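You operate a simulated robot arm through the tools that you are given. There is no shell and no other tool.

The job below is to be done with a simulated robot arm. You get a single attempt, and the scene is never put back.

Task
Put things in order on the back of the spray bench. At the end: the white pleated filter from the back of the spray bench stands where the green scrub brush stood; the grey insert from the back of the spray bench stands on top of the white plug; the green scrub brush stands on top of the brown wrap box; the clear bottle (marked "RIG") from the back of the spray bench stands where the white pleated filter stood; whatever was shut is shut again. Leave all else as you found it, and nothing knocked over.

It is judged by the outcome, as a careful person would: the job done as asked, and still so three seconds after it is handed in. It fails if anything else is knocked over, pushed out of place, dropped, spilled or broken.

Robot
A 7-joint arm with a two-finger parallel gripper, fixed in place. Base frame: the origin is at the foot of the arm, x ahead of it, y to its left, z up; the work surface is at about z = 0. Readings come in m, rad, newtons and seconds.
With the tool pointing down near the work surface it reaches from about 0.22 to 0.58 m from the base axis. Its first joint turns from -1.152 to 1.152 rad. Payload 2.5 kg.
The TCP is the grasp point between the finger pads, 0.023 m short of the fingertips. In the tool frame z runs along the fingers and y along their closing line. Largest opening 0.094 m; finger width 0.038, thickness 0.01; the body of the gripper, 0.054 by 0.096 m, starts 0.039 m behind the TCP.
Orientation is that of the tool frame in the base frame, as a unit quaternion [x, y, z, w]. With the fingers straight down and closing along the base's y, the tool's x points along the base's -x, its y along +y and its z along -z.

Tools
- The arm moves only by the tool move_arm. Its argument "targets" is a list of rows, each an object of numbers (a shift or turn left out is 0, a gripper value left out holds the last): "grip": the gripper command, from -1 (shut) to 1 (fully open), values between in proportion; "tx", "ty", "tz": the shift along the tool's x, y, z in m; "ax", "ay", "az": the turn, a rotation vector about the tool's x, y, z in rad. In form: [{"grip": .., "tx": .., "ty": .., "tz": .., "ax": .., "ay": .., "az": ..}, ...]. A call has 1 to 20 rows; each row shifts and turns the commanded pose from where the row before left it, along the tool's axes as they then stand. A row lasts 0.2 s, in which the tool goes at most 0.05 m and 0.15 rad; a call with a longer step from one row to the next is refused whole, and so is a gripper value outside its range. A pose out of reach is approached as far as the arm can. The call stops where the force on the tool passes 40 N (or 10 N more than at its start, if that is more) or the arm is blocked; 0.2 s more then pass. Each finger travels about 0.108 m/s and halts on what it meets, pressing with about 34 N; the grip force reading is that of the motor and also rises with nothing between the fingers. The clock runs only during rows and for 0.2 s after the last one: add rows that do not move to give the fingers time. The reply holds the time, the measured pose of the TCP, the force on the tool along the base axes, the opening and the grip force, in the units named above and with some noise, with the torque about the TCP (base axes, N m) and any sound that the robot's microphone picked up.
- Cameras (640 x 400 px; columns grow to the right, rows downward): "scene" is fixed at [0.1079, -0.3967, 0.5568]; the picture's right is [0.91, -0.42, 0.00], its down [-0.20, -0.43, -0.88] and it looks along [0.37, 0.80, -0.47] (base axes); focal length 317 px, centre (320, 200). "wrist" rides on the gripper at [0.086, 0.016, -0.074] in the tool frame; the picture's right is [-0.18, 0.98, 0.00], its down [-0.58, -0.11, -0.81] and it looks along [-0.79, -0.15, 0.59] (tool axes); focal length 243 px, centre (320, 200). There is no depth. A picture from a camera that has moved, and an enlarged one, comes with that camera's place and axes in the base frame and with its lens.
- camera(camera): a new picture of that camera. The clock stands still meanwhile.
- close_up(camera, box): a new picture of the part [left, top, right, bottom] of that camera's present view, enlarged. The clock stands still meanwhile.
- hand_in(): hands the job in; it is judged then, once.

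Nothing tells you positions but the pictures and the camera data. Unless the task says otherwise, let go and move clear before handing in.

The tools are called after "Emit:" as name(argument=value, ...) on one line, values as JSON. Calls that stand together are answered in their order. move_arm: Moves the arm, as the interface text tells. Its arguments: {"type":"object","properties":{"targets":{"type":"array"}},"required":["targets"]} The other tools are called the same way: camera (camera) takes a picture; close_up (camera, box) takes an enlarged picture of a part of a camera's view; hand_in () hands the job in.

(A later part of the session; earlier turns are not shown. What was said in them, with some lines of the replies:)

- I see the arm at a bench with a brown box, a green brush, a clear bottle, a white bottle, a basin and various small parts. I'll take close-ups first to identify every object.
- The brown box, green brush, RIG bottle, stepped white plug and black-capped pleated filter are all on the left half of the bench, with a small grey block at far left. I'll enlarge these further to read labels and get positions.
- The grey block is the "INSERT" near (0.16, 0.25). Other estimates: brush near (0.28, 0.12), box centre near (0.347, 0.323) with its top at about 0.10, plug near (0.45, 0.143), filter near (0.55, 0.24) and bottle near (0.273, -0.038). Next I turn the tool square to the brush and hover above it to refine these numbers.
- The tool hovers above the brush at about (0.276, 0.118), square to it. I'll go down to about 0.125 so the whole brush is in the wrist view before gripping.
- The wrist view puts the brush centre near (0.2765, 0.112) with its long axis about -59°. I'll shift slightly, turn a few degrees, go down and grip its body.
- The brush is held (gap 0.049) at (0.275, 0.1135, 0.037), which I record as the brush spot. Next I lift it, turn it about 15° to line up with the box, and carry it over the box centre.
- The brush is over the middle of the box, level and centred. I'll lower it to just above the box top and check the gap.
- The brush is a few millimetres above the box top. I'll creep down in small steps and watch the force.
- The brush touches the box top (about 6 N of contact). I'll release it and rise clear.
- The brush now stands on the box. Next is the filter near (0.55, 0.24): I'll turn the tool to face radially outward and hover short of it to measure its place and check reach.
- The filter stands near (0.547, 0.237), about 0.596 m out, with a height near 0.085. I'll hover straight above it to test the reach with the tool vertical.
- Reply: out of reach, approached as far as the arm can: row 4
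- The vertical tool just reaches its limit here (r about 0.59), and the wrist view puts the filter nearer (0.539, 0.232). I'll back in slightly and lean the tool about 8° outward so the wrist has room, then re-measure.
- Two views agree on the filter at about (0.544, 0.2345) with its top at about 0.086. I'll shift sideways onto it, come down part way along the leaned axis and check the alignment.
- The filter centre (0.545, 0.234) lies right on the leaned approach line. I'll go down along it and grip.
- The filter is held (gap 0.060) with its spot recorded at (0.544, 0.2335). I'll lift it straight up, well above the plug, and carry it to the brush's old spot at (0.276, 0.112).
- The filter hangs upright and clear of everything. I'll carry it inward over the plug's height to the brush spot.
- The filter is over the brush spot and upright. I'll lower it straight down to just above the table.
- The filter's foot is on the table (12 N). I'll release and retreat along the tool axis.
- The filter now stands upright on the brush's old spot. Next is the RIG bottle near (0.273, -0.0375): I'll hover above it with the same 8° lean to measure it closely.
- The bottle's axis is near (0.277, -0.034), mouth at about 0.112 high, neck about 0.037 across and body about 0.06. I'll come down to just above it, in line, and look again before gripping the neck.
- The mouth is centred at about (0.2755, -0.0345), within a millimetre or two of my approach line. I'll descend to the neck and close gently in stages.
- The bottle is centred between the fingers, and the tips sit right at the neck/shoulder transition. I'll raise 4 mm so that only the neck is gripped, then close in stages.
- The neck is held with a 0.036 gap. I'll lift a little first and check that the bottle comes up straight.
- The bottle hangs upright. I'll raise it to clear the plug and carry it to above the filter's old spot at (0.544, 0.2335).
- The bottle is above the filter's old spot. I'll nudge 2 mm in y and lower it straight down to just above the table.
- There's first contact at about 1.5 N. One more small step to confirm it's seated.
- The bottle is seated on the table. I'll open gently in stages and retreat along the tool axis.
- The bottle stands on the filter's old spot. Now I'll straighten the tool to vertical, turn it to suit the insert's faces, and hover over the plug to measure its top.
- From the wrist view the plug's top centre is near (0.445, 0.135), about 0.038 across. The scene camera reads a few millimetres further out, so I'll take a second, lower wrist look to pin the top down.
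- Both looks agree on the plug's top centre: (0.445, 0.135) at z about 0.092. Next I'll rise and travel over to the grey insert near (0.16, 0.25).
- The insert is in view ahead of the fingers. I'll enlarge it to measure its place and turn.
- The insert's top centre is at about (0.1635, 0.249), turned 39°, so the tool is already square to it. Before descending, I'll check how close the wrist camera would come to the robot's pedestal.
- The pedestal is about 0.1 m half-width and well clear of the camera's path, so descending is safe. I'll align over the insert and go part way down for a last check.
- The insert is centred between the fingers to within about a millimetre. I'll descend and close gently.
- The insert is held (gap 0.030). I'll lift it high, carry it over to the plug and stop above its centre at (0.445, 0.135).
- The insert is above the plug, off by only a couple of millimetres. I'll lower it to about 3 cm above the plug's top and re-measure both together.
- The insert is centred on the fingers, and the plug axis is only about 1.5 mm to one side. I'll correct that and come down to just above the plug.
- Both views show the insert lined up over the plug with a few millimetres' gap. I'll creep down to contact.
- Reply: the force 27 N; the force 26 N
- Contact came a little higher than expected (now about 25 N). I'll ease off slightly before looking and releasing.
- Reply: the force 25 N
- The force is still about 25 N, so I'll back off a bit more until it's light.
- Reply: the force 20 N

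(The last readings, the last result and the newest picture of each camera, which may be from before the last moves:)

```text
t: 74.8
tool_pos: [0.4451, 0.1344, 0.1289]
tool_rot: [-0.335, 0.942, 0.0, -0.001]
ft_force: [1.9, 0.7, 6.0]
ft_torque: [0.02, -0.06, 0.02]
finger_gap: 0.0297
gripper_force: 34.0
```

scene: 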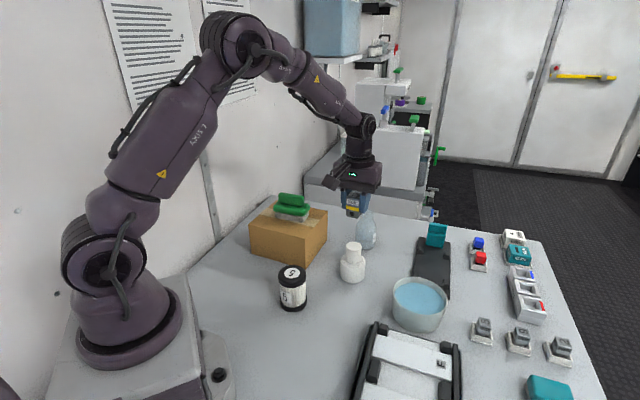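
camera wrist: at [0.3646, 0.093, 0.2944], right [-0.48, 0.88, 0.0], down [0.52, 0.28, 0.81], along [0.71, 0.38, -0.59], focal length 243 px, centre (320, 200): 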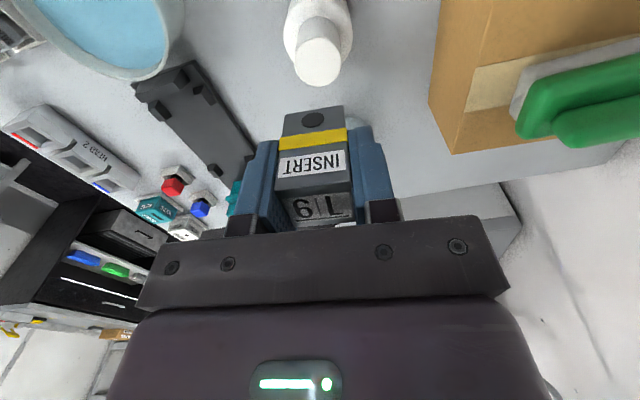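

Contact is now light at about 6 N. I'll open gently in stages, let it settle, and look before rising.

Emit:
move_arm(targets=[{"grip": -0.3}, {"grip": -0.2}, {"grip": 0}, {"grip": 0.4}, {"grip": 0.4}])

Emit:
close_up(camera="wrist", box=[200, 40, 440, 230])

Emit:
close_up(camera="scene", box=[325, 200, 385, 290])

```text
t: 76.0
tool_pos: [0.4454, 0.1345, 0.1301]
tool_rot: [-0.335, 0.942, 0.0, 0.0]
ft_force: [-0.9, 0.2, 0.0]
ft_torque: [0.02, -0.01, -0.01]
finger_gap: 0.0658
gripper_force: 0.1
```

```text
2.11 times, centred on (320, 135) of wrist
camera zoom: at [0.3677, 0.0929, 0.2054], right [-0.48, 0.88, 0.0], down [0.52, 0.28, 0.81], along [0.71, 0.38, -0.59], focal length 511 px, centre (320, 337)
```

zoom: 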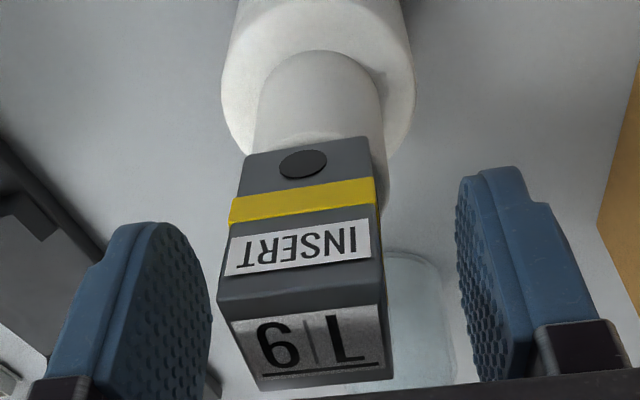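

```text
4.44 times, centred on (355, 245) of scene
camera zoom: at [0.1079, -0.3967, 0.5568], right [0.91, -0.42, 0.0], down [-0.2, -0.43, -0.88], along [0.37, 0.8, -0.47], focal length 1409 px, centre (164, 0)
```

zoom: 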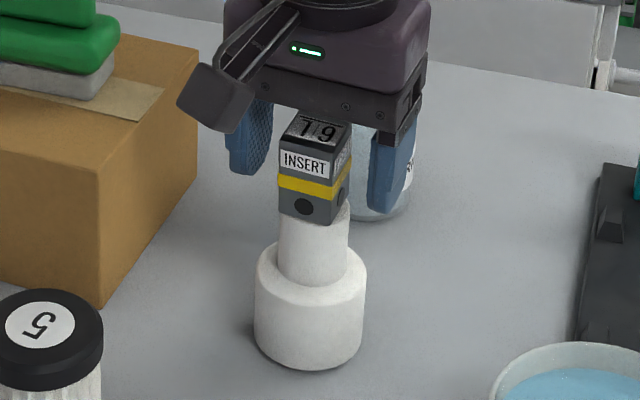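

The insert stands steady on the plug. I'll open fully and rise straight up and clear.

Emit:
move_arm(targets=[{"grip": 0.8}, {"tz": -0.01}, {"tz": -0.02}, {"tz": -0.03}, {"tz": -0.04}, {"tz": -0.04}, {}])

Emit:
camera(camera="scene")

Emit:
camera(camera="wrist")

Emit:
close_up(camera="scene", box=[325, 200, 385, 290])

```text
t: 77.6
tool_pos: [0.4454, 0.1362, 0.2706]
tool_rot: [-0.335, 0.942, 0.001, -0.001]
ft_force: [0.9, 0.7, 0.8]
ft_torque: [-0.01, -0.02, -0.01]
finger_gap: 0.0847
gripper_force: 0.1
```

```text
taken
```

scene: 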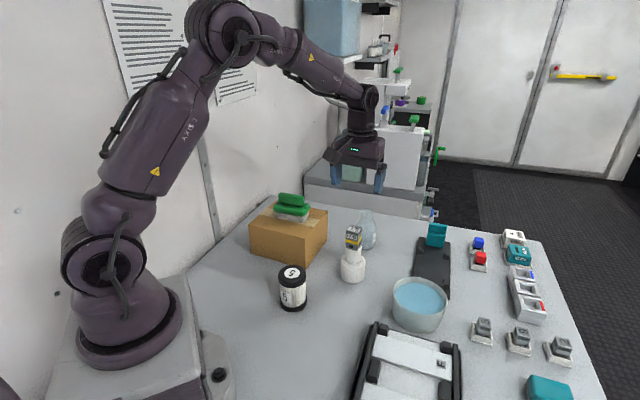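

```text
taken
camera wrist: at [0.3672, 0.0955, 0.3464], right [-0.48, 0.88, 0.0], down [0.52, 0.28, 0.81], along [0.71, 0.38, -0.59], focal length 243 px, centre (320, 200)
```

wrist: 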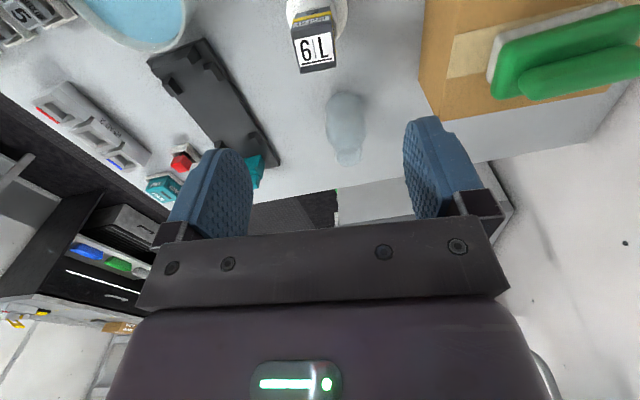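

```text
4.44 times, centred on (355, 245) of scene
camera zoom: at [0.1079, -0.3967, 0.5568], right [0.91, -0.42, 0.0], down [-0.2, -0.43, -0.88], along [0.37, 0.8, -0.47], focal length 1409 px, centre (164, 0)
```

zoom: 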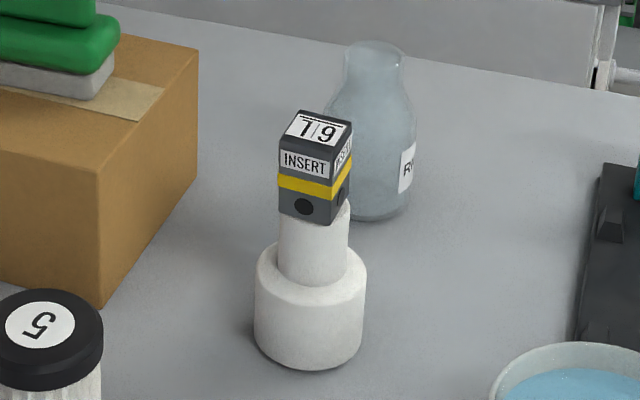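

Everything is in place: brush on the box, filter on the brush's spot, bottle on the filter's spot and insert on the plug. I'll draw the arm a bit further up and back, then do a last check.

Emit:
move_arm(targets=[{"tz": -0.03}, {"tz": -0.03}, {"tx": 0.02}, {"tx": 0.02}, {"tx": 0.02}, {}, {}, {}, {}, {}])

Emit:
camera(camera="scene")

Emit:
close_up(camera="scene", box=[200, 180, 420, 328])

Emit:
close_up(camera="scene", box=[400, 200, 640, 400])

```text
t: 79.8
tool_pos: [0.3999, 0.0966, 0.3296]
tool_rot: [-0.334, 0.943, 0.0, 0.0]
ft_force: [1.4, 0.5, -0.5]
ft_torque: [0.0, 0.0, -0.01]
finger_gap: 0.0848
gripper_force: 0.0
```

```text
taken
```

scene: 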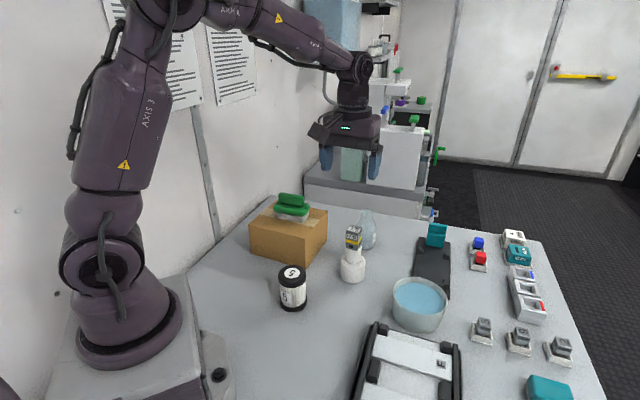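

```text
2.70 times, centred on (310, 254) of scene
camera zoom: at [0.1079, -0.3967, 0.5568], right [0.91, -0.42, 0.0], down [-0.2, -0.43, -0.88], along [0.37, 0.8, -0.47], focal length 857 px, centre (347, 54)
```

zoom: 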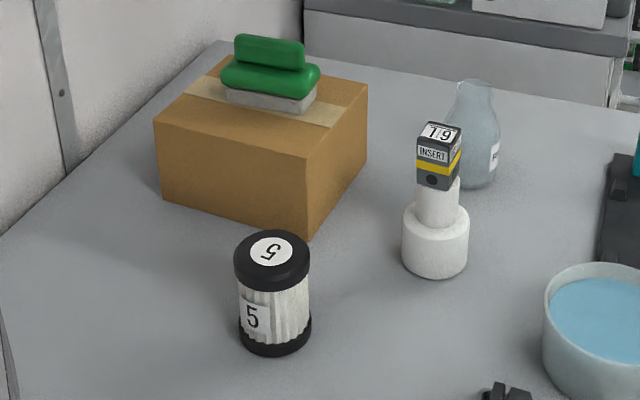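

```text
2.00 times, centred on (520, 300) of scene
camera zoom: at [0.1079, -0.3967, 0.5568], right [0.91, -0.42, 0.0], down [-0.2, -0.43, -0.88], along [0.37, 0.8, -0.47], focal length 634 px, centre (-80, 0)
```

zoom: 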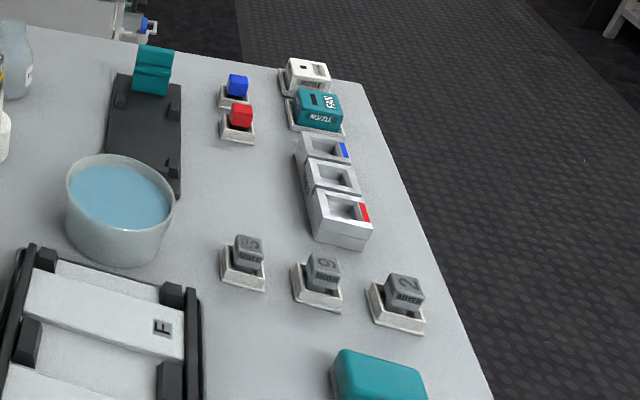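

The final views show all four objects upright where they belong, nothing else disturbed, and the arm empty and clear. Nothing was opened along the way, so I'm handing in the job.

Emit:
hand_in()

```text
The job is handed in.
```

All four objects are where you asked, and I've handed the job in. In the last pictures everything was upright and the arm was empty and clear.

- **Green scrub brush:** it stands on top of the brown wrap box, near the middle, turned about 15° so it lines up with the box edges.
- **White pleated filter:** it stands where the brush stood, at about (0.276, 0.112).
- **Clear RIG bottle:** it stands where the filter stood, to within about 5 mm. It stayed upright the whole way.
- **Grey insert:** it stands on the white plug. While setting it down I pressed at about 25 N for a moment, then eased off to about 6 N before letting go. The plug did not move.

I did not have to open anything that was shut. The rest of the bench looked the same as at the start.
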